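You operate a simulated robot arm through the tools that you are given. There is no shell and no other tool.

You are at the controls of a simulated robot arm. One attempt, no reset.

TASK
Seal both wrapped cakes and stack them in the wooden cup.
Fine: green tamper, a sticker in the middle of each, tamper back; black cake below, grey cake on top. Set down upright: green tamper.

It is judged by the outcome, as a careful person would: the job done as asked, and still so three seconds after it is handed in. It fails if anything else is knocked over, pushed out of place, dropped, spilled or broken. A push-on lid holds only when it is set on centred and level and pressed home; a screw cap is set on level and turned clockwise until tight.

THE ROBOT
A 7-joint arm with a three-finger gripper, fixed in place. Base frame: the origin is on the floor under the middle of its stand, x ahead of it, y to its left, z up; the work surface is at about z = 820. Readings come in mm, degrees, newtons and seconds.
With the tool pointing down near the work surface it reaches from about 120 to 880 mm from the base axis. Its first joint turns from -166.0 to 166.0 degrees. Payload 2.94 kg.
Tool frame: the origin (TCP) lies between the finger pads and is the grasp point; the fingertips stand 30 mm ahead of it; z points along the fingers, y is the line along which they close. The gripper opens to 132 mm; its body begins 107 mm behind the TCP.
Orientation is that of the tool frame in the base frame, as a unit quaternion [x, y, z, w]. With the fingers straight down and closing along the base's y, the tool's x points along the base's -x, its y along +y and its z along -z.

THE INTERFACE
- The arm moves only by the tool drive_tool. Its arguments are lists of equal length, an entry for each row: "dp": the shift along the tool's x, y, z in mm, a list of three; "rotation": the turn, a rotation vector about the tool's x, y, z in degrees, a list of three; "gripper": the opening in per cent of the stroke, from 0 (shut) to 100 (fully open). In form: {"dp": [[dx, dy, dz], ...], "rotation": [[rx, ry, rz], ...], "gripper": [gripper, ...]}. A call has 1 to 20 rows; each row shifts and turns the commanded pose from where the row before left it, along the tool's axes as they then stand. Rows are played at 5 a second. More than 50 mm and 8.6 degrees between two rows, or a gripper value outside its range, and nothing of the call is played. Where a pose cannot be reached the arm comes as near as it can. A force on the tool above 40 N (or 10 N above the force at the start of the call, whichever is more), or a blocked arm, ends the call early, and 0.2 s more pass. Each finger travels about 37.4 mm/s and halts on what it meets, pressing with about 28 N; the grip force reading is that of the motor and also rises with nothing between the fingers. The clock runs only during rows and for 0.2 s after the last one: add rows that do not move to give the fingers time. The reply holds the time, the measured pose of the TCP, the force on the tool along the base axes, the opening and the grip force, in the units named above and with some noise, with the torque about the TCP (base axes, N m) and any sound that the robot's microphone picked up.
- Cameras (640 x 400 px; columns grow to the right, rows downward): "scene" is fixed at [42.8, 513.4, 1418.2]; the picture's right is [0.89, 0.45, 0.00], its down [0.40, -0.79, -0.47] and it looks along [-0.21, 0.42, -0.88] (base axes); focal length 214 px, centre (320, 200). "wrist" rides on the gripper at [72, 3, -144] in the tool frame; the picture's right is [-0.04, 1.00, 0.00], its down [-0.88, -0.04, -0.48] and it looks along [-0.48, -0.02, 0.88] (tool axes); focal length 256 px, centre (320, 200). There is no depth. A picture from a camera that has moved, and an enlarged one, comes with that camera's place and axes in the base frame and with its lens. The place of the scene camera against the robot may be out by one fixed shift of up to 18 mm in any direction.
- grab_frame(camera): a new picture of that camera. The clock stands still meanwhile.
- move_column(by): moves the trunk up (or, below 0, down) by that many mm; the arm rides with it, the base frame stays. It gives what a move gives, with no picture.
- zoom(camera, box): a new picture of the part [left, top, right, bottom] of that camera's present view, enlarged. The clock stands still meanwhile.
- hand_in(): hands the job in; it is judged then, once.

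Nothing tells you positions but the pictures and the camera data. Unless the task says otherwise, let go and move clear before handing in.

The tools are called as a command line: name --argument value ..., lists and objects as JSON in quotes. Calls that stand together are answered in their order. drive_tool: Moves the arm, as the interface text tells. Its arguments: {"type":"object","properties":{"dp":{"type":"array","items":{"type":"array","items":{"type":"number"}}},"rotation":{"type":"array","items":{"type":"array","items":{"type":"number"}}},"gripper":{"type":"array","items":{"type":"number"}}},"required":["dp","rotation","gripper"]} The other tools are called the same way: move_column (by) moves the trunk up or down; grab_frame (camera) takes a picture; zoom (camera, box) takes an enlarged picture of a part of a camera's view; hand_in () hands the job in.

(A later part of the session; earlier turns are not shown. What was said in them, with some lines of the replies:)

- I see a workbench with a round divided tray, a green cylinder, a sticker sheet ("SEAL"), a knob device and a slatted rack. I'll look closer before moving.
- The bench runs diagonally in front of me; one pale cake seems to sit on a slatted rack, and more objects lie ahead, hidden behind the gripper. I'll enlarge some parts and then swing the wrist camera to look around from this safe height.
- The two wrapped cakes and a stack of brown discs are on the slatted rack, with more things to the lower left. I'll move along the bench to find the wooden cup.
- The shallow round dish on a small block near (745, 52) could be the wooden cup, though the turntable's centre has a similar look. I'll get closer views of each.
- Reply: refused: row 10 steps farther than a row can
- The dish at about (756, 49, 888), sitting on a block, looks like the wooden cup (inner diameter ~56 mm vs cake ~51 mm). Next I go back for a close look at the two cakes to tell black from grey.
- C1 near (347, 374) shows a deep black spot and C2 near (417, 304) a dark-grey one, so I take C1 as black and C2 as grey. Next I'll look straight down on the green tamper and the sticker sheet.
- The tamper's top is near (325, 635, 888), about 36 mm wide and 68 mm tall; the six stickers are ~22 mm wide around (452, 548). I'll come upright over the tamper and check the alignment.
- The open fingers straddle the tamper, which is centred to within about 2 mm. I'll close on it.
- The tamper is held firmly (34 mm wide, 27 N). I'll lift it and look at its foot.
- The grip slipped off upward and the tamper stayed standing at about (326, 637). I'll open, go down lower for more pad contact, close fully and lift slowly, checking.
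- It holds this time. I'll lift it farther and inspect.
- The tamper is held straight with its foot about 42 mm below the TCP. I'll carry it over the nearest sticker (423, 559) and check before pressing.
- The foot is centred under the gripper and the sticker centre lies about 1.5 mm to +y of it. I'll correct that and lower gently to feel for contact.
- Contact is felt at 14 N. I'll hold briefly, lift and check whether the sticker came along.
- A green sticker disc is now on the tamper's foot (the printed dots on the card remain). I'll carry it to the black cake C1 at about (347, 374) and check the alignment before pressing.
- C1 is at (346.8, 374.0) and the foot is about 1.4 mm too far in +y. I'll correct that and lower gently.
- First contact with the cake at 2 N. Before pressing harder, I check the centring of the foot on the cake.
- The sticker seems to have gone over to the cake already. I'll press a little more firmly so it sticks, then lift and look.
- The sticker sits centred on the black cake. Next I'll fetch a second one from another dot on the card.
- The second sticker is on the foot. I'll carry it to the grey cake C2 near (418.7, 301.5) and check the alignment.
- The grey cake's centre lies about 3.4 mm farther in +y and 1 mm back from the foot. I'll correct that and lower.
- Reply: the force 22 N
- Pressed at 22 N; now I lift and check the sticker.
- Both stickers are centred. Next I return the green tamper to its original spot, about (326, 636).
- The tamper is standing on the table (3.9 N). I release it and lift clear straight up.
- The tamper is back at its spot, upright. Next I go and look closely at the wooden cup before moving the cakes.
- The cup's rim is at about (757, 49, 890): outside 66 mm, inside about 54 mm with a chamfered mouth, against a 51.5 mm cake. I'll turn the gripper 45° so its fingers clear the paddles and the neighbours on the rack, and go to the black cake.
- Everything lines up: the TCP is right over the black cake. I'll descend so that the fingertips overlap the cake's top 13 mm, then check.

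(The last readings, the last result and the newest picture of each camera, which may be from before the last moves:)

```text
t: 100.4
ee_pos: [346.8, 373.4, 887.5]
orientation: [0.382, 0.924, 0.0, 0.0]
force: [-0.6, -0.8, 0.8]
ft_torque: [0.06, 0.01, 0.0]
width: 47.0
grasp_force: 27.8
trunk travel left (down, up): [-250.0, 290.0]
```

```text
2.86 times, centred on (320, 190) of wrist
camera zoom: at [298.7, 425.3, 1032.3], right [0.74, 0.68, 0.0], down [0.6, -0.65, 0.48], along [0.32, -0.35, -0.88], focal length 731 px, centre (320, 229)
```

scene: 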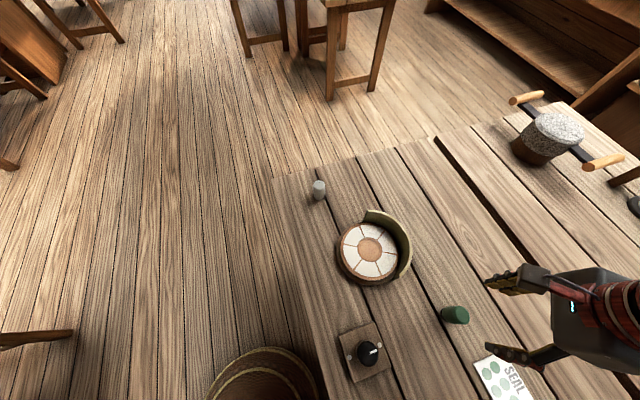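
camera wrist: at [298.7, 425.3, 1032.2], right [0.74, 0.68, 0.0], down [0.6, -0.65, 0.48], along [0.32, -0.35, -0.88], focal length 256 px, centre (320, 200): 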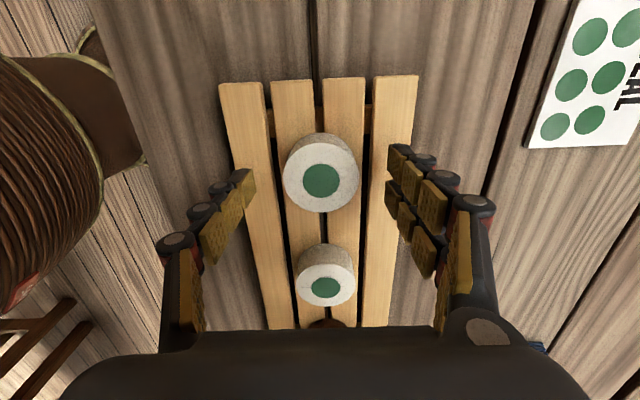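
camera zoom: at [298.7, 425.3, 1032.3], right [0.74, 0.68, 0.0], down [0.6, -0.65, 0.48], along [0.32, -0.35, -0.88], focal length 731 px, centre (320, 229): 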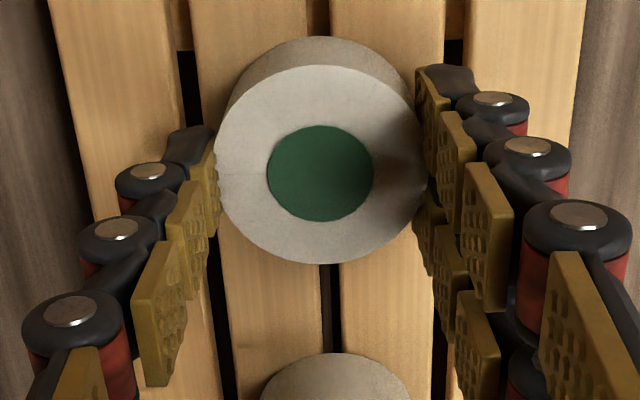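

drive_tool --dp '[[0, 0, -2], [0, 0, -3], [0, 0, -5], [0, 0, 0]]' --rotation '[[0, 0, 0], [0, 0, 0], [0, 0, 0], [0, 0, 0]]' --gripper '[0, 0, 0, 0]'

zoom --camera "wrist" --box '[220, 120, 420, 260]'

```text
t: 101.4
ee_pos: [347.5, 373.9, 896.4]
orientation: [0.382, 0.924, 0.0, 0.0]
force: [0.1, 0.2, -1.3]
ft_torque: [0.0, -0.02, 0.0]
width: 47.1
grasp_force: 28.6
trunk travel left (down, up): [-250.0, 290.0]
```

```text
2.86 times, centred on (320, 190) of wrist
camera zoom: at [298.1, 425.8, 1041.3], right [0.74, 0.68, 0.0], down [0.6, -0.65, 0.48], along [0.32, -0.35, -0.88], focal length 731 px, centre (320, 229)
```

zoom: 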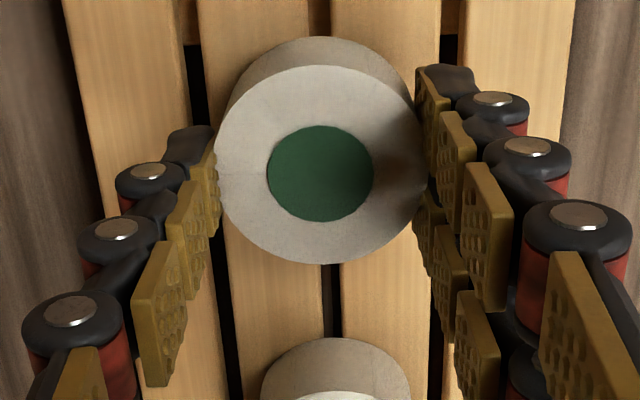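

The black cake is held securely. I'll lift it well clear of the brown stack and carry it to above the cup.

drive_tool --dp '[[0, 0, -15], [0, 0, -25], [0, 0, -30], [0, 0, -30], [0, 0, -30], [0, 0, 0]]' --rotation '[[0, 0, 0], [0, 0, 0], [0, 0, 0], [0, 0, 0], [0, 0, 0], [0, 0, 0]]' --gripper '[0, 0, 0, 0, 0, 0]'

drive_tool --dp '[[-20, 2.3, 0], [-35, 4, 0], [-43.2, 5, 0], [-43.2, 5, 0], [-43.2, 5, 0], [-43.2, 5, 0], [-43.2, 5, 0], [-43.2, 5, 0], [-43.2, 5, 0], [-43.2, 5, 0], [-43.2, 5, 0], [-35, 4, 0], [-25, 3, 0], [-14.9, 1.6, 0], [0, 0, 0], [0, 0, 0]]' --rotation '[[0, 0, 0], [0, 0, 0], [0, 0, 0], [0, 0, 0], [0, 0, 0], [0, 0, 0], [0, 0, 0], [0, 0, 0], [0, 0, 0], [0, 0, 0], [0, 0, 0], [0, 0, 0], [0, 0, 0], [0, 0, 0], [0, 0, 0], [0, 0, 0]]' --gripper '[0, 0, 0, 0, 0, 0, 0, 0, 0, 0, 0, 0, 0, 0, 0, 0]'

grab_frame --camera "wrist"

```text
t: 102.8
ee_pos: [348.5, 374.1, 1026.4]
orientation: [0.383, 0.924, 0.0, 0.0]
force: [0.0, 0.3, -0.9]
ft_torque: [0.03, 0.0, -0.01]
width: 47.1
grasp_force: 28.0
trunk travel left (down, up): [-250.0, 290.0]
```

```text
t: 106.2
ee_pos: [754.7, 48.0, 1026.7]
orientation: [0.382, 0.924, 0.0, 0.0]
force: [0.1, -0.1, 0.1]
ft_torque: [0.05, 0.0, -0.01]
width: 46.8
grasp_force: 28.3
trunk travel left (down, up): [-250.0, 290.0]
```

```text
taken
camera wrist: at [707.9, 100.9, 1171.9], right [0.74, 0.68, 0.0], down [0.6, -0.65, 0.48], along [0.32, -0.35, -0.88], focal length 256 px, centre (320, 200)
```

wrist: 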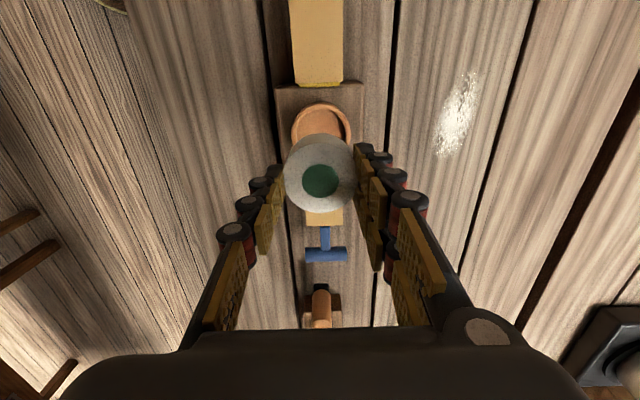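

drive_tool --dp '[[0, 0, 25], [0, 0, 25], [0, 0, 15], [0, 0, 0], [0, 0, 0]]' --rotation '[[0, 0, 0], [0, 0, 0], [0, 0, 0], [0, 0, 0], [0, 0, 0]]' --gripper '[0, 0, 0, 0, 0]'

zoom --camera "wrist" --box '[260, 100, 380, 180]'

zoom --camera "wrist" --box '[220, 80, 420, 230]'

```text
t: 107.4
ee_pos: [756.5, 49.9, 961.6]
orientation: [0.383, 0.924, 0.0, 0.0]
force: [-0.3, 0.2, -1.4]
ft_torque: [-0.01, 0.01, -0.01]
width: 46.9
grasp_force: 27.7
trunk travel left (down, up): [-250.0, 290.0]
```

```text
5.00 times, centred on (320, 140) of wrist
camera zoom: at [708.0, 102.1, 1105.7], right [0.74, 0.68, 0.0], down [0.6, -0.65, 0.48], along [0.32, -0.35, -0.88], focal length 1280 px, centre (320, 500)
```

zoom: 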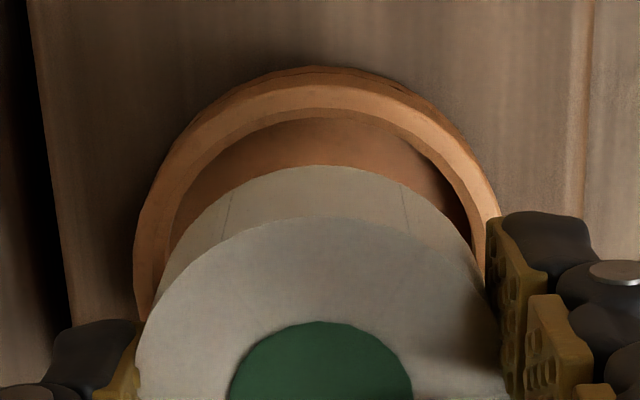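

```text
2.67 times, centred on (320, 155) of wrist
camera zoom: at [708.0, 102.1, 1105.7], right [0.74, 0.68, 0.0], down [0.6, -0.65, 0.48], along [0.32, -0.35, -0.88], focal length 683 px, centre (320, 320)
```

zoom: 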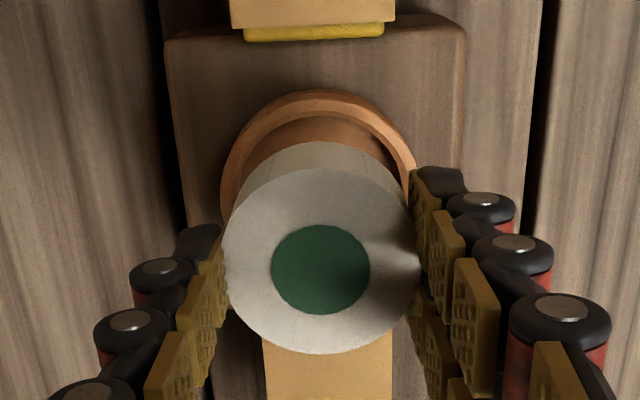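

zoom --camera "wrist" --box '[280, 108, 362, 160]'

```text
7.69 times, centred on (321, 134) of wrist
camera zoom: at [708.0, 102.1, 1105.7], right [0.74, 0.68, 0.0], down [0.6, -0.65, 0.48], along [0.32, -0.35, -0.88], focal length 1969 px, centre (312, 708)
```

zoom: 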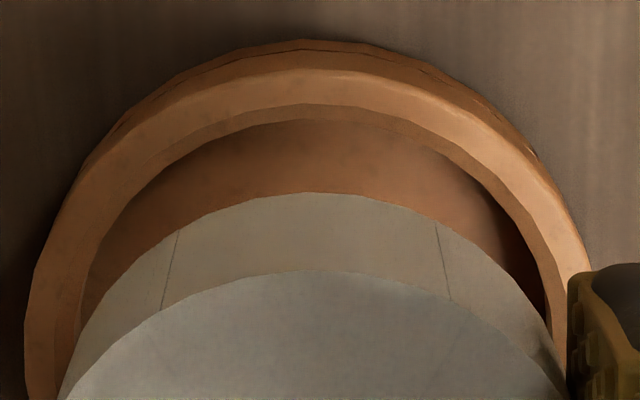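

In hand, the cake is aligned sideways and needs about 1.3 mm forward to be over the cup's centre. I'll correct and lower to just above the rim.

drive_tool --dp '[[-1.3, 0, 0], [0, 0, 10], [0, 0, 8], [0, 0, 5], [0, 0, 0], [0, 0, 0]]' --rotation '[[0, 0, 0], [0, 0, 0], [0, 0, 0], [0, 0, 0], [0, 0, 0], [0, 0, 0]]' --gripper '[0, 0, 0, 0, 0, 0]'

zoom --camera "wrist" --box '[274, 118, 368, 175]'

grab_frame --camera "wrist"

```text
t: 108.8
ee_pos: [758.1, 48.5, 938.0]
orientation: [0.383, 0.924, 0.0, 0.0]
force: [1.0, -0.5, -0.4]
ft_torque: [0.04, 0.01, -0.01]
width: 46.9
grasp_force: 28.0
trunk travel left (down, up): [-250.0, 290.0]
```

```text
6.81 times, centred on (321, 146) of wrist
camera zoom: at [708.6, 100.8, 1083.3], right [0.74, 0.68, 0.0], down [0.6, -0.65, 0.48], along [0.32, -0.35, -0.88], focal length 1743 px, centre (313, 564)
```

zoom: 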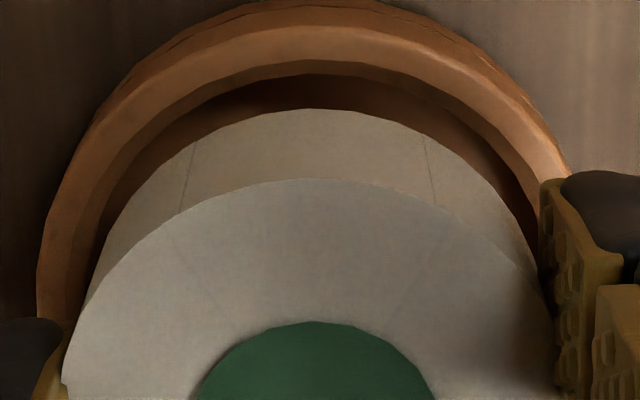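

```text
taken
camera wrist: at [708.6, 100.8, 1083.3], right [0.74, 0.68, 0.0], down [0.6, -0.65, 0.48], along [0.32, -0.35, -0.88], focal length 256 px, centre (320, 200)
```

wrist: 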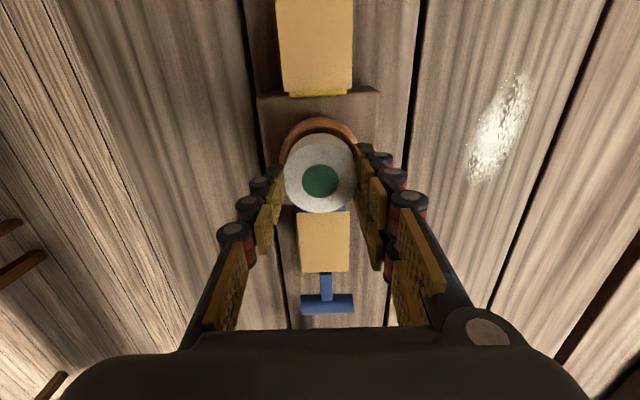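

drive_tool --dp '[[0, 0, 3], [0, 0, 3], [0, 0, 2], [0, 0, 0]]' --rotation '[[0, 0, 0], [0, 0, 0], [0, 0, 0], [0, 0, 0]]' --gripper '[0, 0, 0, 0]'

zoom --camera "wrist" --box '[274, 118, 368, 175]'

```text
t: 109.8
ee_pos: [757.0, 48.4, 929.9]
orientation: [0.383, 0.924, 0.001, 0.0]
force: [-0.3, -0.2, -0.5]
ft_torque: [0.02, 0.0, 0.01]
width: 47.1
grasp_force: 28.1
trunk travel left (down, up): [-250.0, 290.0]
```

```text
6.81 times, centred on (321, 146) of wrist
camera zoom: at [709.2, 100.9, 1075.6], right [0.74, 0.68, 0.0], down [0.6, -0.65, 0.48], along [0.32, -0.35, -0.88], focal length 1743 px, centre (313, 564)
```

zoom: 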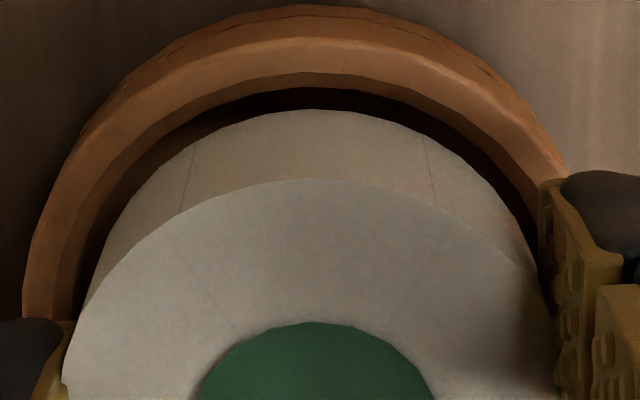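

drive_tool --dp '[[0, 0, 1.5], [0, 0, 0], [0, 0, 0]]' --rotation '[[0, 0, 0], [0, 0, 0], [0, 0, 0]]' --gripper '[0, 0, 0]'

drive_tool --dp '[[0, 0, 1.5], [0, 0, 0], [0, 0, 0]]' --rotation '[[0, 0, 0], [0, 0, 0], [0, 0, 0]]' --gripper '[0, 0, 0]'

drive_tool --dp '[[0, 0, 1.5], [0, 0, 0], [0, 0, 0]]' --rotation '[[0, 0, 0], [0, 0, 0], [0, 0, 0]]' --gripper '[0, 0, 0]'

zoom --camera "wrist" --box '[274, 118, 368, 175]'

```text
t: 110.6
ee_pos: [758.6, 48.7, 928.7]
orientation: [0.383, 0.924, 0.0, -0.001]
force: [0.2, 0.0, -0.3]
ft_torque: [-0.02, 0.01, -0.01]
width: 46.5
grasp_force: 28.2
trunk travel left (down, up): [-250.0, 290.0]
```

```text
t: 111.4
ee_pos: [757.7, 48.9, 927.9]
orientation: [0.382, 0.924, 0.0, 0.0]
force: [0.3, -0.1, -0.5]
ft_torque: [0.01, -0.01, 0.04]
width: 47.2
grasp_force: 27.8
trunk travel left (down, up): [-250.0, 290.0]
```

```text
t: 112.2
ee_pos: [758.7, 49.0, 925.3]
orientation: [0.382, 0.924, 0.0, 0.0]
force: [0.6, 0.0, -0.7]
ft_torque: [0.02, 0.01, -0.03]
width: 46.8
grasp_force: 28.2
trunk travel left (down, up): [-250.0, 290.0]
```

```text
6.81 times, centred on (321, 146) of wrist
camera zoom: at [709.4, 100.7, 1070.7], right [0.74, 0.68, 0.0], down [0.6, -0.65, 0.48], along [0.32, -0.35, -0.88], focal length 1743 px, centre (313, 564)
```

zoom: 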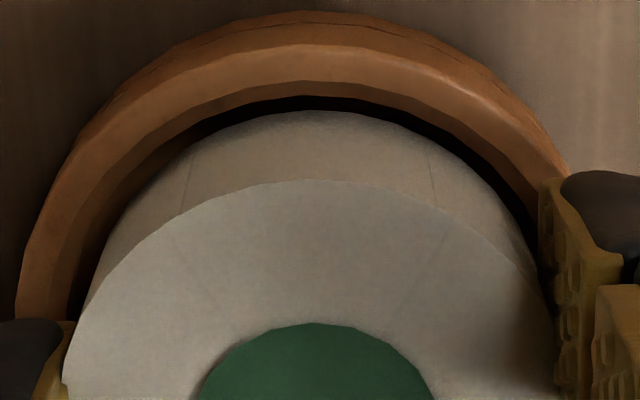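

drive_tool --dp '[[0, 0, 1.5], [0, 0, 0], [0, 0, 0]]' --rotation '[[0, 0, 0], [0, 0, 0], [0, 0, 0]]' --gripper '[0, 0, 0]'

drive_tool --dp '[[0, 0, 1.5], [0, 0, 0], [0, 0, 0]]' --rotation '[[0, 0, 0], [0, 0, 0], [0, 0, 0]]' --gripper '[0, 0, 0]'

zoom --camera "wrist" --box '[274, 118, 368, 175]'

```text
t: 113.0
ee_pos: [756.7, 48.7, 923.8]
orientation: [0.383, 0.924, -0.001, 0.0]
force: [-0.5, 0.1, 0.4]
ft_torque: [-0.03, -0.01, 0.01]
width: 46.6
grasp_force: 27.9
trunk travel left (down, up): [-250.0, 290.0]
```

```text
t: 113.8
ee_pos: [757.0, 48.3, 922.4]
orientation: [0.383, 0.924, -0.001, 0.0]
force: [-0.5, 0.0, -0.9]
ft_torque: [0.03, 0.03, -0.05]
width: 46.8
grasp_force: 27.7
trunk travel left (down, up): [-250.0, 290.0]
```

```text
6.81 times, centred on (321, 146) of wrist
camera zoom: at [709.1, 100.8, 1068.1], right [0.74, 0.68, 0.0], down [0.6, -0.65, 0.48], along [0.32, -0.35, -0.88], focal length 1743 px, centre (313, 564)
```

zoom: 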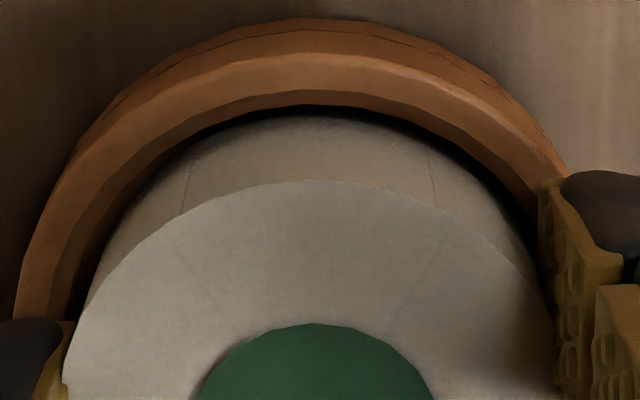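

drive_tool --dp '[[0, 0, 1], [0, 0, 0], [0, 0, 0]]' --rotation '[[0, 0, 0], [0, 0, 0], [0, 0, 0]]' --gripper '[0, 0, 0]'

drive_tool --dp '[[0, 0, 1], [0, 0, 0], [0, 0, 0]]' --rotation '[[0, 0, 0], [0, 0, 0], [0, 0, 0]]' --gripper '[0, 0, 0]'

zoom --camera "wrist" --box '[240, 100, 400, 220]'

```text
t: 114.6
ee_pos: [757.5, 48.5, 922.7]
orientation: [0.383, 0.924, -0.001, 0.0]
force: [0.3, -0.1, -0.5]
ft_torque: [-0.02, 0.0, 0.01]
width: 46.9
grasp_force: 28.0
trunk travel left (down, up): [-250.0, 290.0]
```

```text
t: 115.4
ee_pos: [757.5, 47.7, 921.0]
orientation: [0.383, 0.924, 0.0, 0.0]
force: [0.0, -0.4, -1.0]
ft_torque: [0.0, -0.01, -0.03]
width: 47.1
grasp_force: 27.9
trunk travel left (down, up): [-250.0, 290.0]
```

```text
3.33 times, centred on (320, 160) of wrist
camera zoom: at [709.4, 100.5, 1066.1], right [0.74, 0.68, 0.0], down [0.6, -0.65, 0.48], along [0.32, -0.35, -0.88], focal length 853 px, centre (320, 333)
```

zoom: 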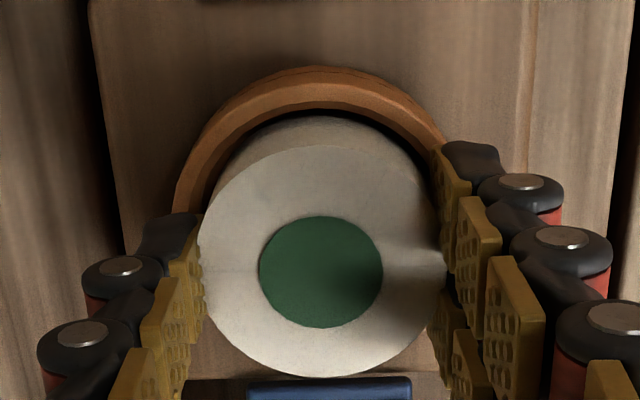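

drive_tool --dp '[[0, 0, 1], [0, 0, 0], [0, 0, 0]]' --rotation '[[0, 0, 0], [0, 0, 0], [0, 0, 0]]' --gripper '[0, 0, 0]'

drive_tool --dp '[[0, 0, 1], [0, 0, 0], [0, 0, 0]]' --rotation '[[0, 0, 0], [0, 0, 0], [0, 0, 0]]' --gripper '[0, 0, 0]'

```text
t: 116.2
ee_pos: [757.0, 48.1, 920.2]
orientation: [0.383, 0.924, 0.0, 0.0]
force: [-0.2, 0.6, -1.4]
ft_torque: [0.0, -0.01, 0.03]
width: 46.7
grasp_force: 27.8
trunk travel left (down, up): [-250.0, 290.0]
```

```text
t: 117.0
ee_pos: [758.5, 49.1, 919.5]
orientation: [0.382, 0.924, 0.0, 0.0]
force: [-0.9, 0.1, 2.7]
ft_torque: [0.04, 0.04, 0.0]
width: 47.1
grasp_force: 27.9
trunk travel left (down, up): [-250.0, 290.0]
```

Light contact at 2.7 N: the cake has reached the cup's floor or the fingertips the rim. I'll open gently and rise to see.

drive_tool --dp '[[0, 0, 0], [0, 0, 0], [0, 0, 0], [0, 0, 0], [0, 0, 0], [0, 0, 0]]' --rotation '[[0, 0, 0], [0, 0, 0], [0, 0, 0], [0, 0, 0], [0, 0, 0], [0, 0, 0]]' --gripper '[40, 45, 52, 60, 65, 65]'

zoom --camera "wrist" --box '[220, 100, 420, 240]'

drive_tool --dp '[[0, 0, -5], [0, 0, -15], [0, 0, -30], [0, 0, -30], [0, 0, 0]]' --rotation '[[0, 0, 0], [0, 0, 0], [0, 0, 0], [0, 0, 0], [0, 0, 0]]' --gripper '[65, 65, 65, 65, 65]'

zoom --camera "wrist" --box '[240, 80, 400, 200]'

```text
t: 118.4
ee_pos: [757.6, 47.8, 918.9]
orientation: [0.383, 0.924, 0.0, 0.0]
force: [0.0, -0.1, -0.4]
ft_torque: [-0.01, -0.05, -0.02]
width: 85.7
grasp_force: 0.0
trunk travel left (down, up): [-250.0, 290.0]
```

```text
2.86 times, centred on (320, 170) of wrist
camera zoom: at [709.4, 100.6, 1064.1], right [0.74, 0.68, 0.0], down [0.6, -0.65, 0.48], along [0.32, -0.35, -0.88], focal length 731 px, centre (320, 286)
```

zoom: 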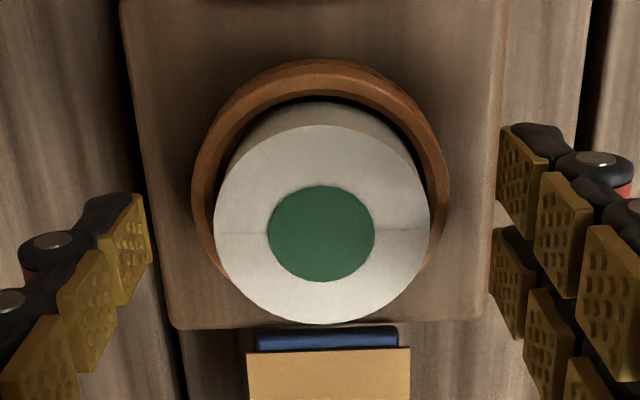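

```text
t: 119.6
ee_pos: [756.7, 47.9, 999.2]
orientation: [0.383, 0.924, -0.001, 0.0]
force: [0.0, -0.1, 0.1]
ft_torque: [-0.03, 0.02, -0.01]
width: 85.7
grasp_force: 0.2
trunk travel left (down, up): [-250.0, 290.0]
```

```text
3.33 times, centred on (320, 140) of wrist
camera zoom: at [709.0, 100.7, 1143.9], right [0.74, 0.68, 0.0], down [0.6, -0.65, 0.48], along [0.32, -0.35, -0.88], focal length 853 px, centre (320, 400)
```

zoom: 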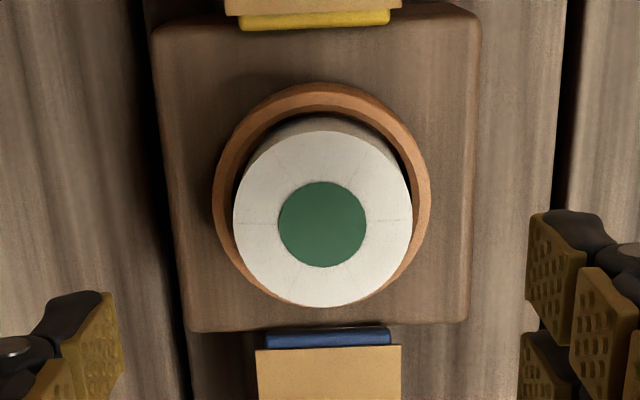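

zoom --camera "wrist" --box '[285, 100, 355, 175]'

drive_tool --dp '[[0, 0, -30], [42, -5.9, 0], [42, -5.9, 0], [42, -5.9, 0], [42, -5.9, 0], [42, -5.9, 0], [42, -5.9, 0], [42, -5.9, 0], [42, -5.9, 0], [42, -5.9, 0], [42, -5.6, 0], [0, 0, 30], [0, 0, 10], [0, 0, 0], [0, 0, 0]]' --rotation '[[0, 0, 0], [0, 0, 0], [0, 0, 0], [0, 0, 0], [0, 0, 0], [0, 0, 0], [0, 0, 0], [0, 0, 0], [0, 0, 0], [0, 0, 0], [0, 0, 0], [0, 0, 0], [0, 0, 0], [0, 0, 0], [0, 0, 0]]' --gripper '[65, 65, 65, 65, 65, 65, 65, 65, 65, 65, 65, 65, 65, 65, 65]'

grab_frame --camera "wrist"

zoom --camera "wrist" --box '[260, 110, 380, 190]'

```text
5.33 times, centred on (320, 138) of wrist
camera zoom: at [709.0, 100.7, 1143.9], right [0.74, 0.68, 0.0], down [0.6, -0.65, 0.48], along [0.32, -0.35, -0.88], focal length 1365 px, centre (320, 533)
```

zoom: 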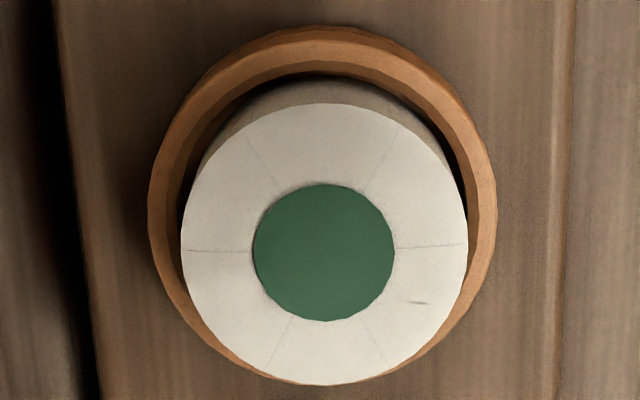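

```text
t: 122.8
ee_pos: [418.4, 303.9, 990.6]
orientation: [0.383, 0.924, 0.0, 0.001]
force: [0.9, 0.1, 0.3]
ft_torque: [0.01, 0.03, -0.03]
width: 86.0
grasp_force: 0.2
trunk travel left (down, up): [-250.0, 290.0]
```

```text
taken
camera wrist: at [368.9, 356.4, 1135.4], right [0.74, 0.68, 0.0], down [0.6, -0.65, 0.48], along [0.32, -0.35, -0.88], focal length 256 px, centre (320, 200)
```

wrist: 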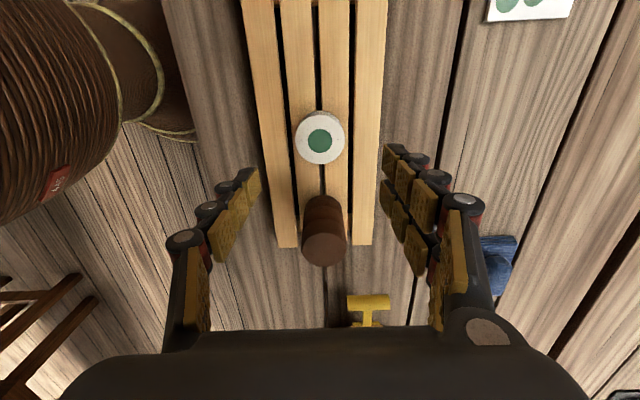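

```text
5.00 times, centred on (320, 150) of wrist
camera zoom: at [368.9, 356.4, 1135.4], right [0.74, 0.68, 0.0], down [0.6, -0.65, 0.48], along [0.32, -0.35, -0.88], focal length 1280 px, centre (320, 450)
```

zoom: 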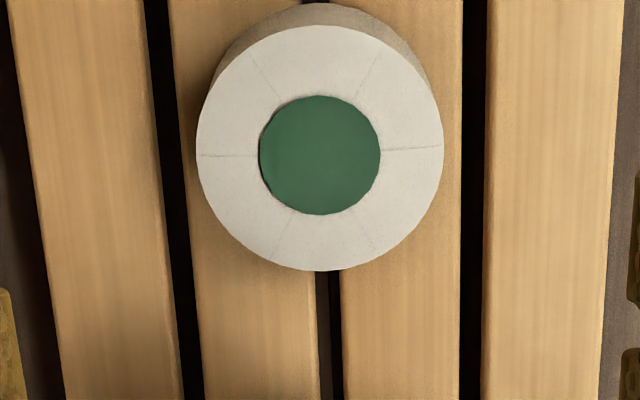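

drive_tool --dp '[[-1, 0, 0], [0, 0, 30], [0, 0, 30], [0, 0, 25], [0, 0, 13], [0, 0, 4], [0, 0, 0], [0, 0, 0]]' --rotation '[[0, 0, 0], [0, 0, 0], [0, 0, 0], [0, 0, 0], [0, 0, 0], [0, 0, 0], [0, 0, 0], [0, 0, 0]]' --gripper '[70, 70, 70, 70, 70, 70, 70, 70]'

grab_frame --camera "wrist"

zoom --camera "wrist" --box '[220, 120, 420, 260]'

```text
t: 124.6
ee_pos: [418.7, 303.0, 888.8]
orientation: [0.383, 0.924, 0.0, 0.0]
force: [-0.8, 0.4, -1.1]
ft_torque: [-0.01, 0.0, 0.02]
width: 92.7
grasp_force: 0.0
trunk travel left (down, up): [-250.0, 290.0]
```

```text
taken
camera wrist: at [369.8, 355.0, 1033.1], right [0.74, 0.68, 0.0], down [0.6, -0.65, 0.48], along [0.32, -0.35, -0.88], focal length 256 px, centre (320, 200)
```

wrist: 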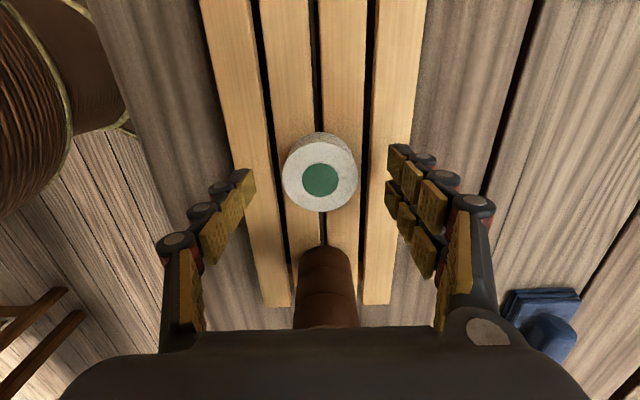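

```text
2.86 times, centred on (320, 190) of wrist
camera zoom: at [369.8, 355.0, 1033.1], right [0.74, 0.68, 0.0], down [0.6, -0.65, 0.48], along [0.32, -0.35, -0.88], focal length 731 px, centre (320, 229)
```

zoom: 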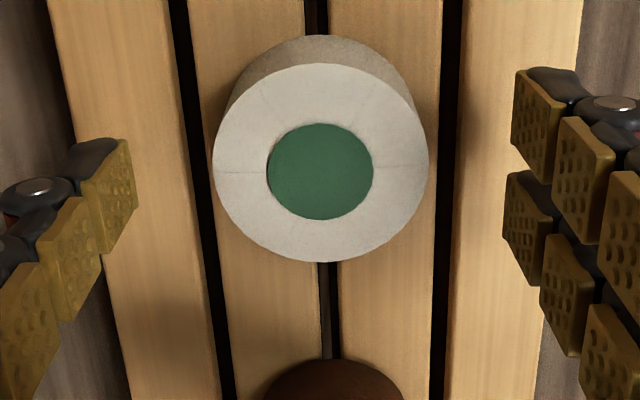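

The grey cake is centred between the fingers, clear of the brown stack. I'll close on it and test-lift.

drive_tool --dp '[[0, 0, 0], [0, 0, 0], [0, 0, 0], [0, 0, 0], [0, 0, 0], [0, 0, 0], [0, 0, 0], [0, 0, 0]]' --rotation '[[0, 0, 0], [0, 0, 0], [0, 0, 0], [0, 0, 0], [0, 0, 0], [0, 0, 0], [0, 0, 0], [0, 0, 0]]' --gripper '[55, 45, 35, 20, 0, 0, 0, 0]'

drive_tool --dp '[[0, 0, -2], [0, 0, -3], [0, 0, -5], [0, 0, 0]]' --rotation '[[0, 0, 0], [0, 0, 0], [0, 0, 0], [0, 0, 0]]' --gripper '[0, 0, 0, 0]'

zoom --camera "wrist" --box '[220, 120, 420, 260]'

```text
t: 126.4
ee_pos: [418.2, 303.7, 887.6]
orientation: [0.383, 0.924, 0.001, 0.0]
force: [-0.1, 0.2, 0.6]
ft_torque: [0.0, 0.0, 0.04]
width: 47.0
grasp_force: 27.6
trunk travel left (down, up): [-250.0, 290.0]
```

```text
t: 127.4
ee_pos: [419.2, 303.2, 896.9]
orientation: [0.383, 0.924, 0.0, 0.0]
force: [0.3, -0.3, -0.7]
ft_torque: [-0.01, 0.01, -0.02]
width: 47.1
grasp_force: 28.4
trunk travel left (down, up): [-250.0, 290.0]
```

```text
2.86 times, centred on (320, 190) of wrist
camera zoom: at [370.2, 355.3, 1042.5], right [0.74, 0.68, 0.0], down [0.6, -0.65, 0.48], along [0.32, -0.35, -0.88], focal length 731 px, centre (320, 229)
```

zoom: 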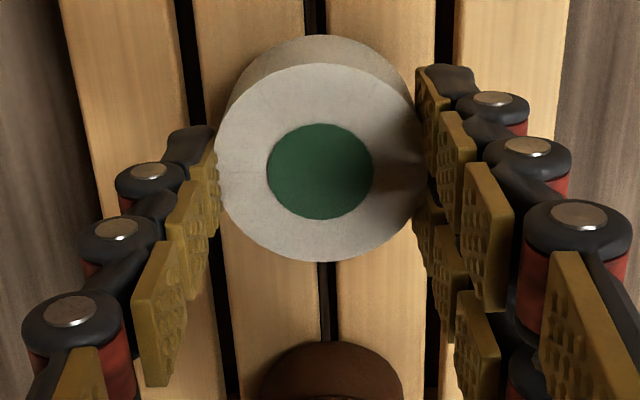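

The grey cake is held. I lift it high and carry it to the cup.

drive_tool --dp '[[0, 0, -15], [0, 0, -25], [0, 0, -30], [0, 0, -30], [0, 0, -30], [0, 0, 0]]' --rotation '[[0, 0, 0], [0, 0, 0], [0, 0, 0], [0, 0, 0], [0, 0, 0], [0, 0, 0]]' --gripper '[0, 0, 0, 0, 0, 0]'

drive_tool --dp '[[-20, 2.8, 0], [-35, 4.9, 0], [-42, 5.9, 0], [-42, 5.9, 0], [-42, 5.9, 0], [-42, 5.9, 0], [-42, 5.9, 0], [-42, 5.9, 0], [-42, 5.9, 0], [-35, 4.9, 0], [-25, 3.5, 0], [-10.5, 1.3, 0], [0, 0, 25], [0, 0, 20], [0, 0, 0], [0, 0, 0]]' --rotation '[[0, 0, 0], [0, 0, 0], [0, 0, 0], [0, 0, 0], [0, 0, 0], [0, 0, 0], [0, 0, 0], [0, 0, 0], [0, 0, 0], [0, 0, 0], [0, 0, 0], [0, 0, 0], [0, 0, 0], [0, 0, 0], [0, 0, 0], [0, 0, 0]]' --gripper '[0, 0, 0, 0, 0, 0, 0, 0, 0, 0, 0, 0, 0, 0, 0, 0]'

grab_frame --camera "wrist"

zoom --camera "wrist" --box '[270, 108, 370, 170]'

```text
t: 128.8
ee_pos: [420.3, 303.2, 1029.3]
orientation: [0.383, 0.924, 0.0, 0.0]
force: [-0.2, 0.6, -1.0]
ft_torque: [-0.01, -0.01, -0.03]
width: 47.1
grasp_force: 28.5
trunk travel left (down, up): [-250.0, 290.0]
```

```text
t: 132.2
ee_pos: [759.8, 47.7, 982.5]
orientation: [0.382, 0.924, 0.0, 0.0]
force: [-0.9, -0.3, -1.9]
ft_torque: [0.01, -0.03, 0.03]
width: 46.9
grasp_force: 27.5
trunk travel left (down, up): [-250.0, 290.0]
```

```text
taken
camera wrist: at [711.1, 99.5, 1127.5], right [0.74, 0.68, 0.0], down [0.6, -0.65, 0.48], along [0.32, -0.35, -0.88], focal length 256 px, centre (320, 200)
```

wrist: 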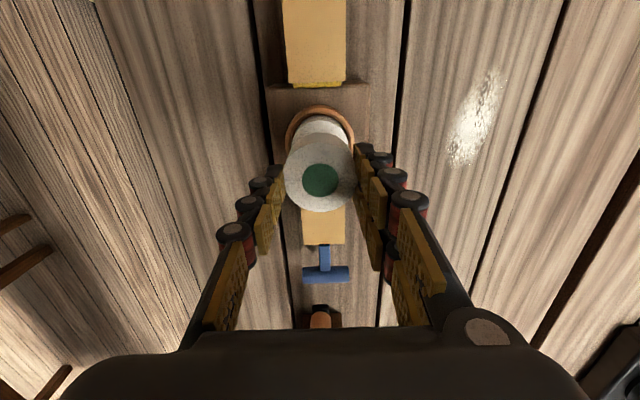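

```text
6.40 times, centred on (320, 139) of wrist
camera zoom: at [711.1, 99.5, 1127.5], right [0.74, 0.68, 0.0], down [0.6, -0.65, 0.48], along [0.32, -0.35, -0.88], focal length 1638 px, centre (320, 590)
```

zoom: 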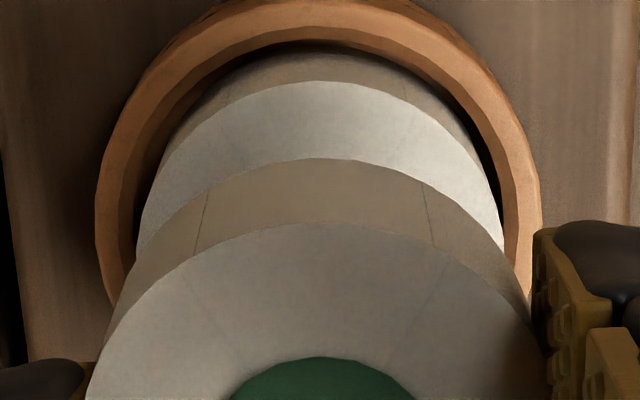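

drive_tool --dp '[[0.8, 0, 0], [0, 0, 15], [0, 0, 12], [0, 0, 5], [0, 0, 0], [0, 0, 0]]' --rotation '[[0, 0, 0], [0, 0, 0], [0, 0, 0], [0, 0, 0], [0, 0, 0], [0, 0, 0]]' --gripper '[0, 0, 0, 0, 0, 0]'

zoom --camera "wrist" --box '[270, 118, 370, 180]'

```text
t: 133.6
ee_pos: [757.3, 48.5, 951.2]
orientation: [0.383, 0.924, 0.0, 0.0]
force: [-0.2, 0.3, -0.8]
ft_torque: [0.03, 0.0, 0.04]
width: 46.9
grasp_force: 27.8
trunk travel left (down, up): [-250.0, 290.0]
```

```text
6.40 times, centred on (320, 149) of wrist
camera zoom: at [709.5, 100.9, 1095.5], right [0.74, 0.68, 0.0], down [0.6, -0.65, 0.48], along [0.32, -0.35, -0.88], focal length 1638 px, centre (320, 526)
```

zoom: 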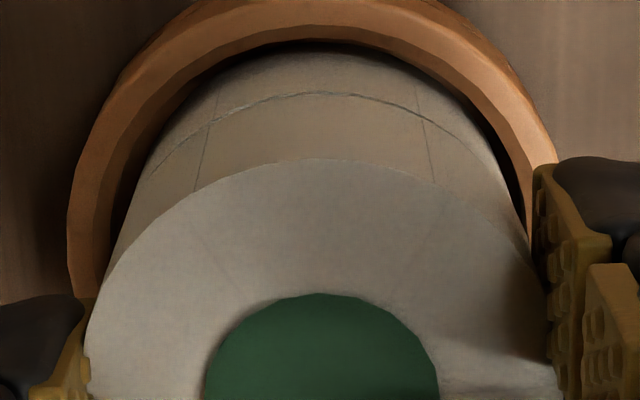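

zoom --camera "wrist" --box '[290, 122, 350, 150]'

```text
10.67 times, centred on (320, 136) of wrist
camera zoom: at [709.5, 100.9, 1095.5], right [0.74, 0.68, 0.0], down [0.6, -0.65, 0.48], along [0.32, -0.35, -0.88], focal length 2730 px, centre (320, 883)
```

zoom: 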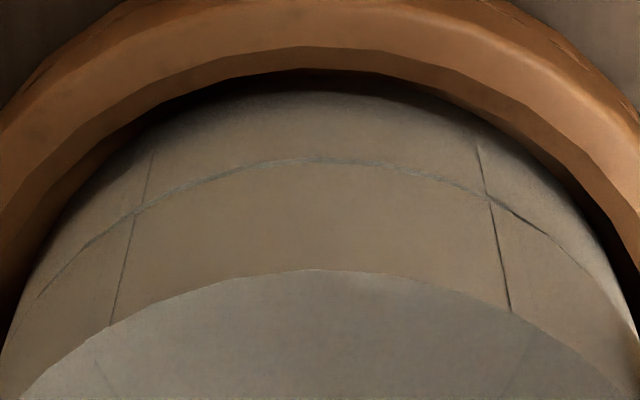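

drive_tool --dp '[[0, 0, 1], [0, 0, 0], [0, 0, 0]]' --rotation '[[0, 0, 0], [0, 0, 0], [0, 0, 0]]' --gripper '[0, 0, 0]'

drive_tool --dp '[[0, 0, 1], [0, 0, 0], [0, 0, 0]]' --rotation '[[0, 0, 0], [0, 0, 0], [0, 0, 0]]' --gripper '[0, 0, 0]'

zoom --camera "wrist" --box '[290, 122, 350, 150]'

```text
t: 134.4
ee_pos: [757.6, 48.6, 950.0]
orientation: [0.383, 0.924, 0.0, -0.001]
force: [0.7, -0.9, -0.9]
ft_torque: [0.01, -0.03, -0.01]
width: 47.3
grasp_force: 27.9
trunk travel left (down, up): [-250.0, 290.0]
```

```text
t: 135.2
ee_pos: [758.4, 49.2, 948.6]
orientation: [0.383, 0.924, 0.0, -0.001]
force: [0.4, 0.2, -1.0]
ft_torque: [0.04, -0.01, -0.01]
width: 47.0
grasp_force: 28.1
trunk travel left (down, up): [-250.0, 290.0]
```

```text
10.67 times, centred on (320, 136) of wrist
camera zoom: at [709.5, 101.3, 1093.7], right [0.74, 0.68, 0.0], down [0.6, -0.65, 0.48], along [0.32, -0.35, -0.88], focal length 2730 px, centre (320, 883)
```

zoom: 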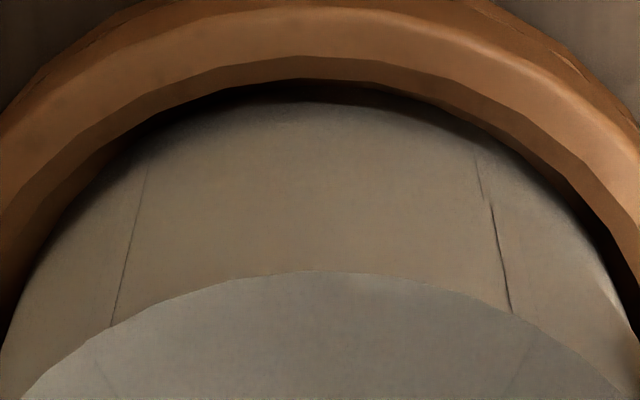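

drive_tool --dp '[[-0.8, 0, 0], [0, 0, 1], [0, 0, 0], [0, 0, 0]]' --rotation '[[0, 0, 0], [0, 0, 0], [0, 0, 0], [0, 0, 0]]' --gripper '[0, 0, 0, 0]'

drive_tool --dp '[[0, 0, 1], [0, 0, 0], [0, 0, 0]]' --rotation '[[0, 0, 0], [0, 0, 0], [0, 0, 0]]' --gripper '[0, 0, 0]'

zoom --camera "wrist" --box '[270, 118, 370, 180]'

```text
t: 136.2
ee_pos: [757.3, 47.9, 947.9]
orientation: [0.383, 0.924, 0.001, 0.0]
force: [-0.2, 0.4, -1.1]
ft_torque: [0.0, 0.01, 0.01]
width: 46.9
grasp_force: 28.4
trunk travel left (down, up): [-250.0, 290.0]
```

```text
t: 137.0
ee_pos: [758.8, 46.9, 947.6]
orientation: [0.383, 0.924, 0.0, -0.001]
force: [-0.6, 0.0, 1.1]
ft_torque: [-0.02, -0.03, 0.0]
width: 46.9
grasp_force: 28.0
trunk travel left (down, up): [-250.0, 290.0]
```

```text
6.40 times, centred on (320, 149) of wrist
camera zoom: at [710.1, 100.4, 1091.7], right [0.74, 0.68, 0.0], down [0.6, -0.65, 0.48], along [0.32, -0.35, -0.88], focal length 1638 px, centre (320, 526)
```

zoom: 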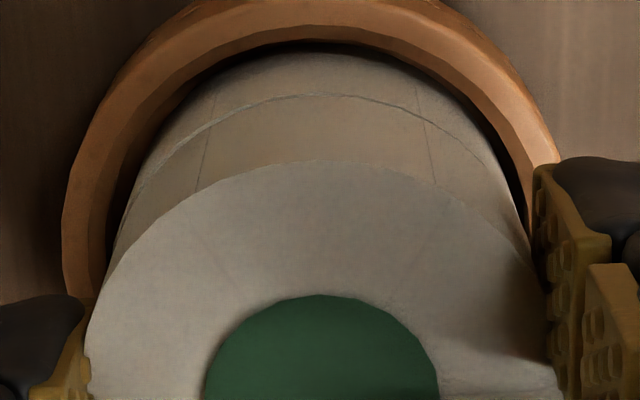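

The grey cake rests on the black one, edges coinciding. I'll release gently and rise.

drive_tool --dp '[[0, 0, 0.5], [0, 0, 0], [0, 0, 0]]' --rotation '[[0, 0, 0], [0, 0, 0], [0, 0, 0]]' --gripper '[0, 0, 0]'

drive_tool --dp '[[0, 0, 0], [0, 0, 0], [0, 0, 0], [0, 0, 0], [0, 0, 0], [0, 0, 0]]' --rotation '[[0, 0, 0], [0, 0, 0], [0, 0, 0], [0, 0, 0], [0, 0, 0], [0, 0, 0]]' --gripper '[40, 45, 52, 60, 65, 65]'

zoom --camera "wrist" --box '[220, 100, 420, 240]'

drive_tool --dp '[[0, 0, -5], [0, 0, -15], [0, 0, -30], [0, 0, -30], [0, 0, 0]]' --rotation '[[0, 0, 0], [0, 0, 0], [0, 0, 0], [0, 0, 0], [0, 0, 0]]' --gripper '[65, 65, 65, 65, 65]'

zoom --camera "wrist" --box '[240, 80, 400, 200]'

```text
t: 137.8
ee_pos: [758.0, 49.1, 946.4]
orientation: [0.382, 0.924, 0.0, 0.0]
force: [1.0, 0.5, 3.1]
ft_torque: [-0.01, -0.07, 0.03]
width: 46.8
grasp_force: 28.0
trunk travel left (down, up): [-250.0, 290.0]
```

```text
t: 139.2
ee_pos: [757.6, 47.9, 947.1]
orientation: [0.383, 0.924, 0.0, 0.0]
force: [0.7, 0.4, 1.1]
ft_torque: [-0.01, 0.0, 0.0]
width: 85.7
grasp_force: 0.0
trunk travel left (down, up): [-250.0, 290.0]
```

```text
2.86 times, centred on (320, 170) of wrist
camera zoom: at [709.6, 100.3, 1091.2], right [0.74, 0.68, 0.0], down [0.6, -0.65, 0.48], along [0.32, -0.35, -0.88], focal length 731 px, centre (320, 286)
```

zoom: 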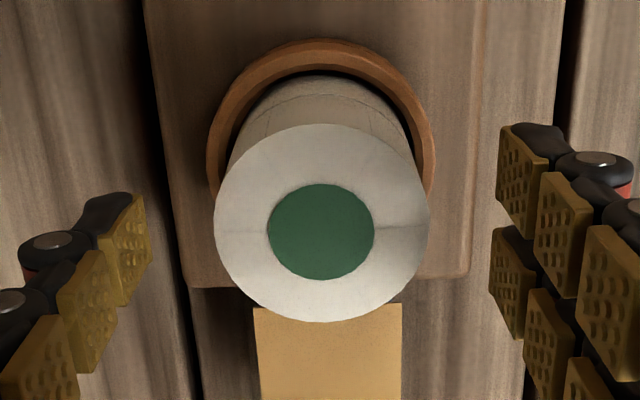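

```text
t: 140.4
ee_pos: [755.4, 45.0, 1026.6]
orientation: [0.382, 0.924, 0.0, -0.001]
force: [0.2, -0.2, -0.6]
ft_torque: [0.01, -0.01, 0.0]
width: 85.8
grasp_force: 0.0
trunk travel left (down, up): [-250.0, 290.0]
```

```text
3.33 times, centred on (320, 140) of wrist
camera zoom: at [708.1, 98.1, 1171.1], right [0.74, 0.68, 0.0], down [0.6, -0.65, 0.48], along [0.32, -0.35, -0.88], focal length 853 px, centre (320, 400)
```

zoom: 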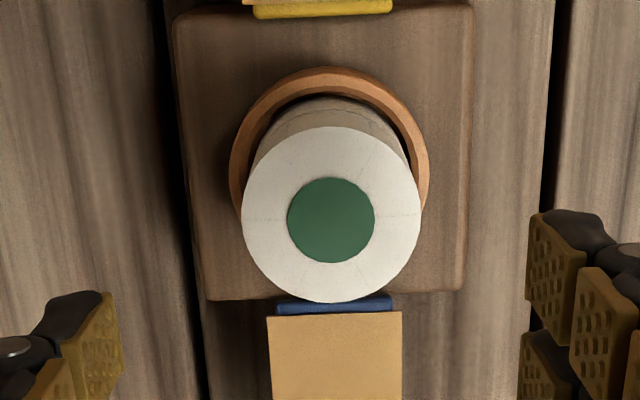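

Both cakes are stacked in the cup and the gripper is free. I'll move up and away and check everything.

drive_tool --dp '[[0, 0, -40], [0, 0, -40], [30, 0, 0], [40, 0, 0], [40, 0, 0], [40, 0, 0], [40, 0, 0], [40, 0, 0], [0, 0, 0], [0, 0, 0]]' --rotation '[[0, 0, 0], [0, 0, 0], [0, 0, 0], [0, 0, 0], [0, 0, 0], [0, 0, 0], [0, 0, 0], [0, 0, 0], [0, 0, 0], [0, 0, 0]]' --gripper '[65, 65, 65, 65, 65, 65, 65, 65, 65, 65]'

grab_frame --camera "wrist"

zoom --camera "wrist" --box '[280, 200, 360, 300]'

grab_frame --camera "scene"

```text
t: 142.6
ee_pos: [597.0, 211.2, 1104.9]
orientation: [0.383, 0.924, 0.0, 0.0]
force: [-0.1, 0.4, -0.2]
ft_torque: [0.03, 0.0, -0.03]
width: 85.6
grasp_force: 0.0
trunk travel left (down, up): [-250.0, 290.0]
```

```text
taken
camera wrist: at [547.4, 262.2, 1250.3], right [0.74, 0.68, 0.0], down [0.6, -0.65, 0.48], along [0.32, -0.35, -0.88], focal length 256 px, centre (320, 200)
```

wrist: 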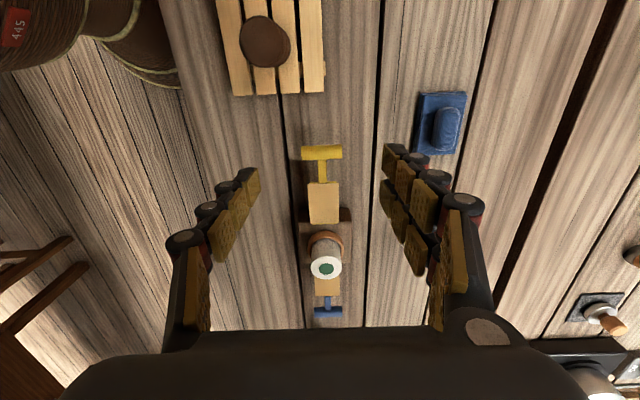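

```text
4.00 times, centred on (320, 250) of wrist
camera zoom: at [547.4, 262.2, 1250.3], right [0.74, 0.68, 0.0], down [0.6, -0.65, 0.48], along [0.32, -0.35, -0.88], focal length 1024 px, centre (320, 0)
```

zoom: 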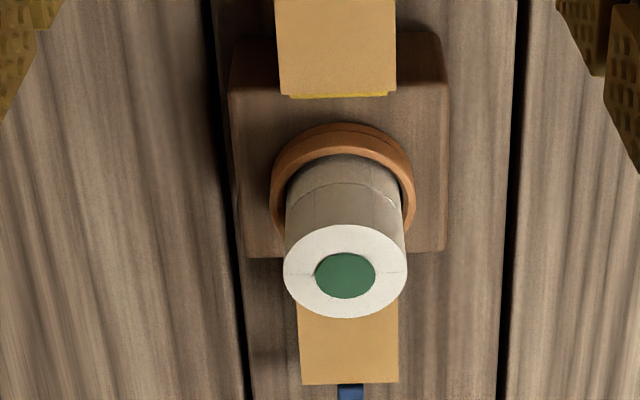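

```text
taken
```

scene: 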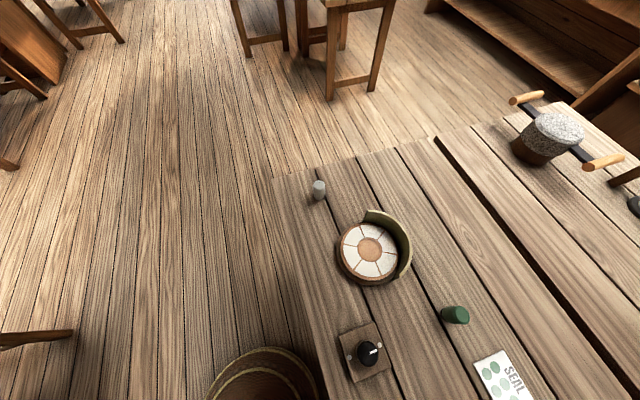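

zoom --camera "scene" --box '[430, 295, 480, 335]'

zoom --camera "scene" --box '[320, 280, 560, 400]'

```text
10.00 times, centred on (455, 315) of scene
camera zoom: at [42.8, 513.4, 1418.2], right [0.89, 0.45, 0.0], down [0.4, -0.79, -0.47], along [-0.21, 0.42, -0.88], focal length 2145 px, centre (-1030, -950)
```

zoom: 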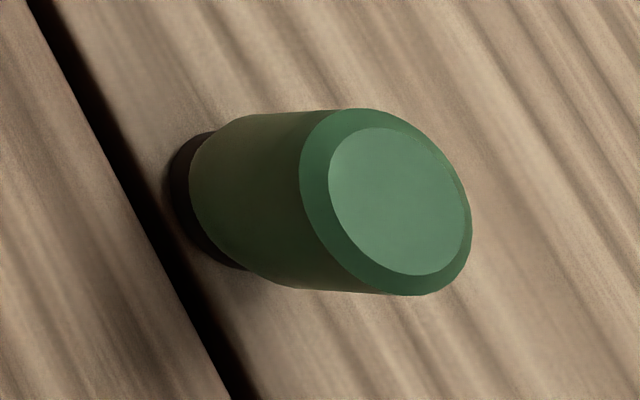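

```text
2.67 times, centred on (440, 340) of scene
camera zoom: at [42.8, 513.4, 1418.2], right [0.89, 0.45, 0.0], down [0.4, -0.79, -0.47], along [-0.21, 0.42, -0.88], focal length 572 px, centre (0, -173)
```

zoom: 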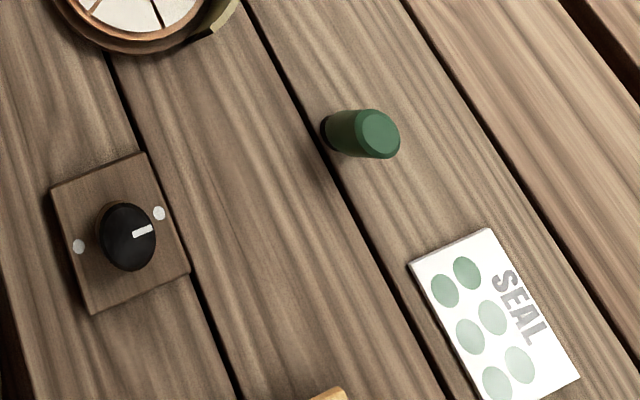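

The tamper stands upright at its original place, and the card, knob and rack have not moved. Both sealed cakes are in the wooden cup, black below and grey on top, and the arm is clear, so I hand the job in.

hand_in

```text
The job is handed in.
```

I sealed both cakes and stacked them in the wooden cup, with the black one below and the grey one on top. I then handed the job in, and the judge's result isn't back yet.

- **Stickers:** I used the green tamper to put one sticker in the middle of each cake. Both looked centred in the close-ups.
- **Tamper:** it stands upright within a couple of millimetres of where it started. My first grip on it slipped off; the tamper stayed standing and was only nudged about 2 mm.
- **Stack:** the black cake sits level inside the cup and the grey one rests squarely on it. The stack was standing steady after I let go and moved away.
- **Black or grey:** both wrappers look the same, so I told the cakes apart by the spot in the middle of each. One was pure black and the other a slightly lighter dark grey. The difference is subtle, so this is the least certain part.
- **Which cup:** I took the small round wooden dish on the block between the yellow and blue paddles as the cup. The cakes fit it with about a millimetre to spare all round.

In the last pictures I saw nothing else knocked over or moved.
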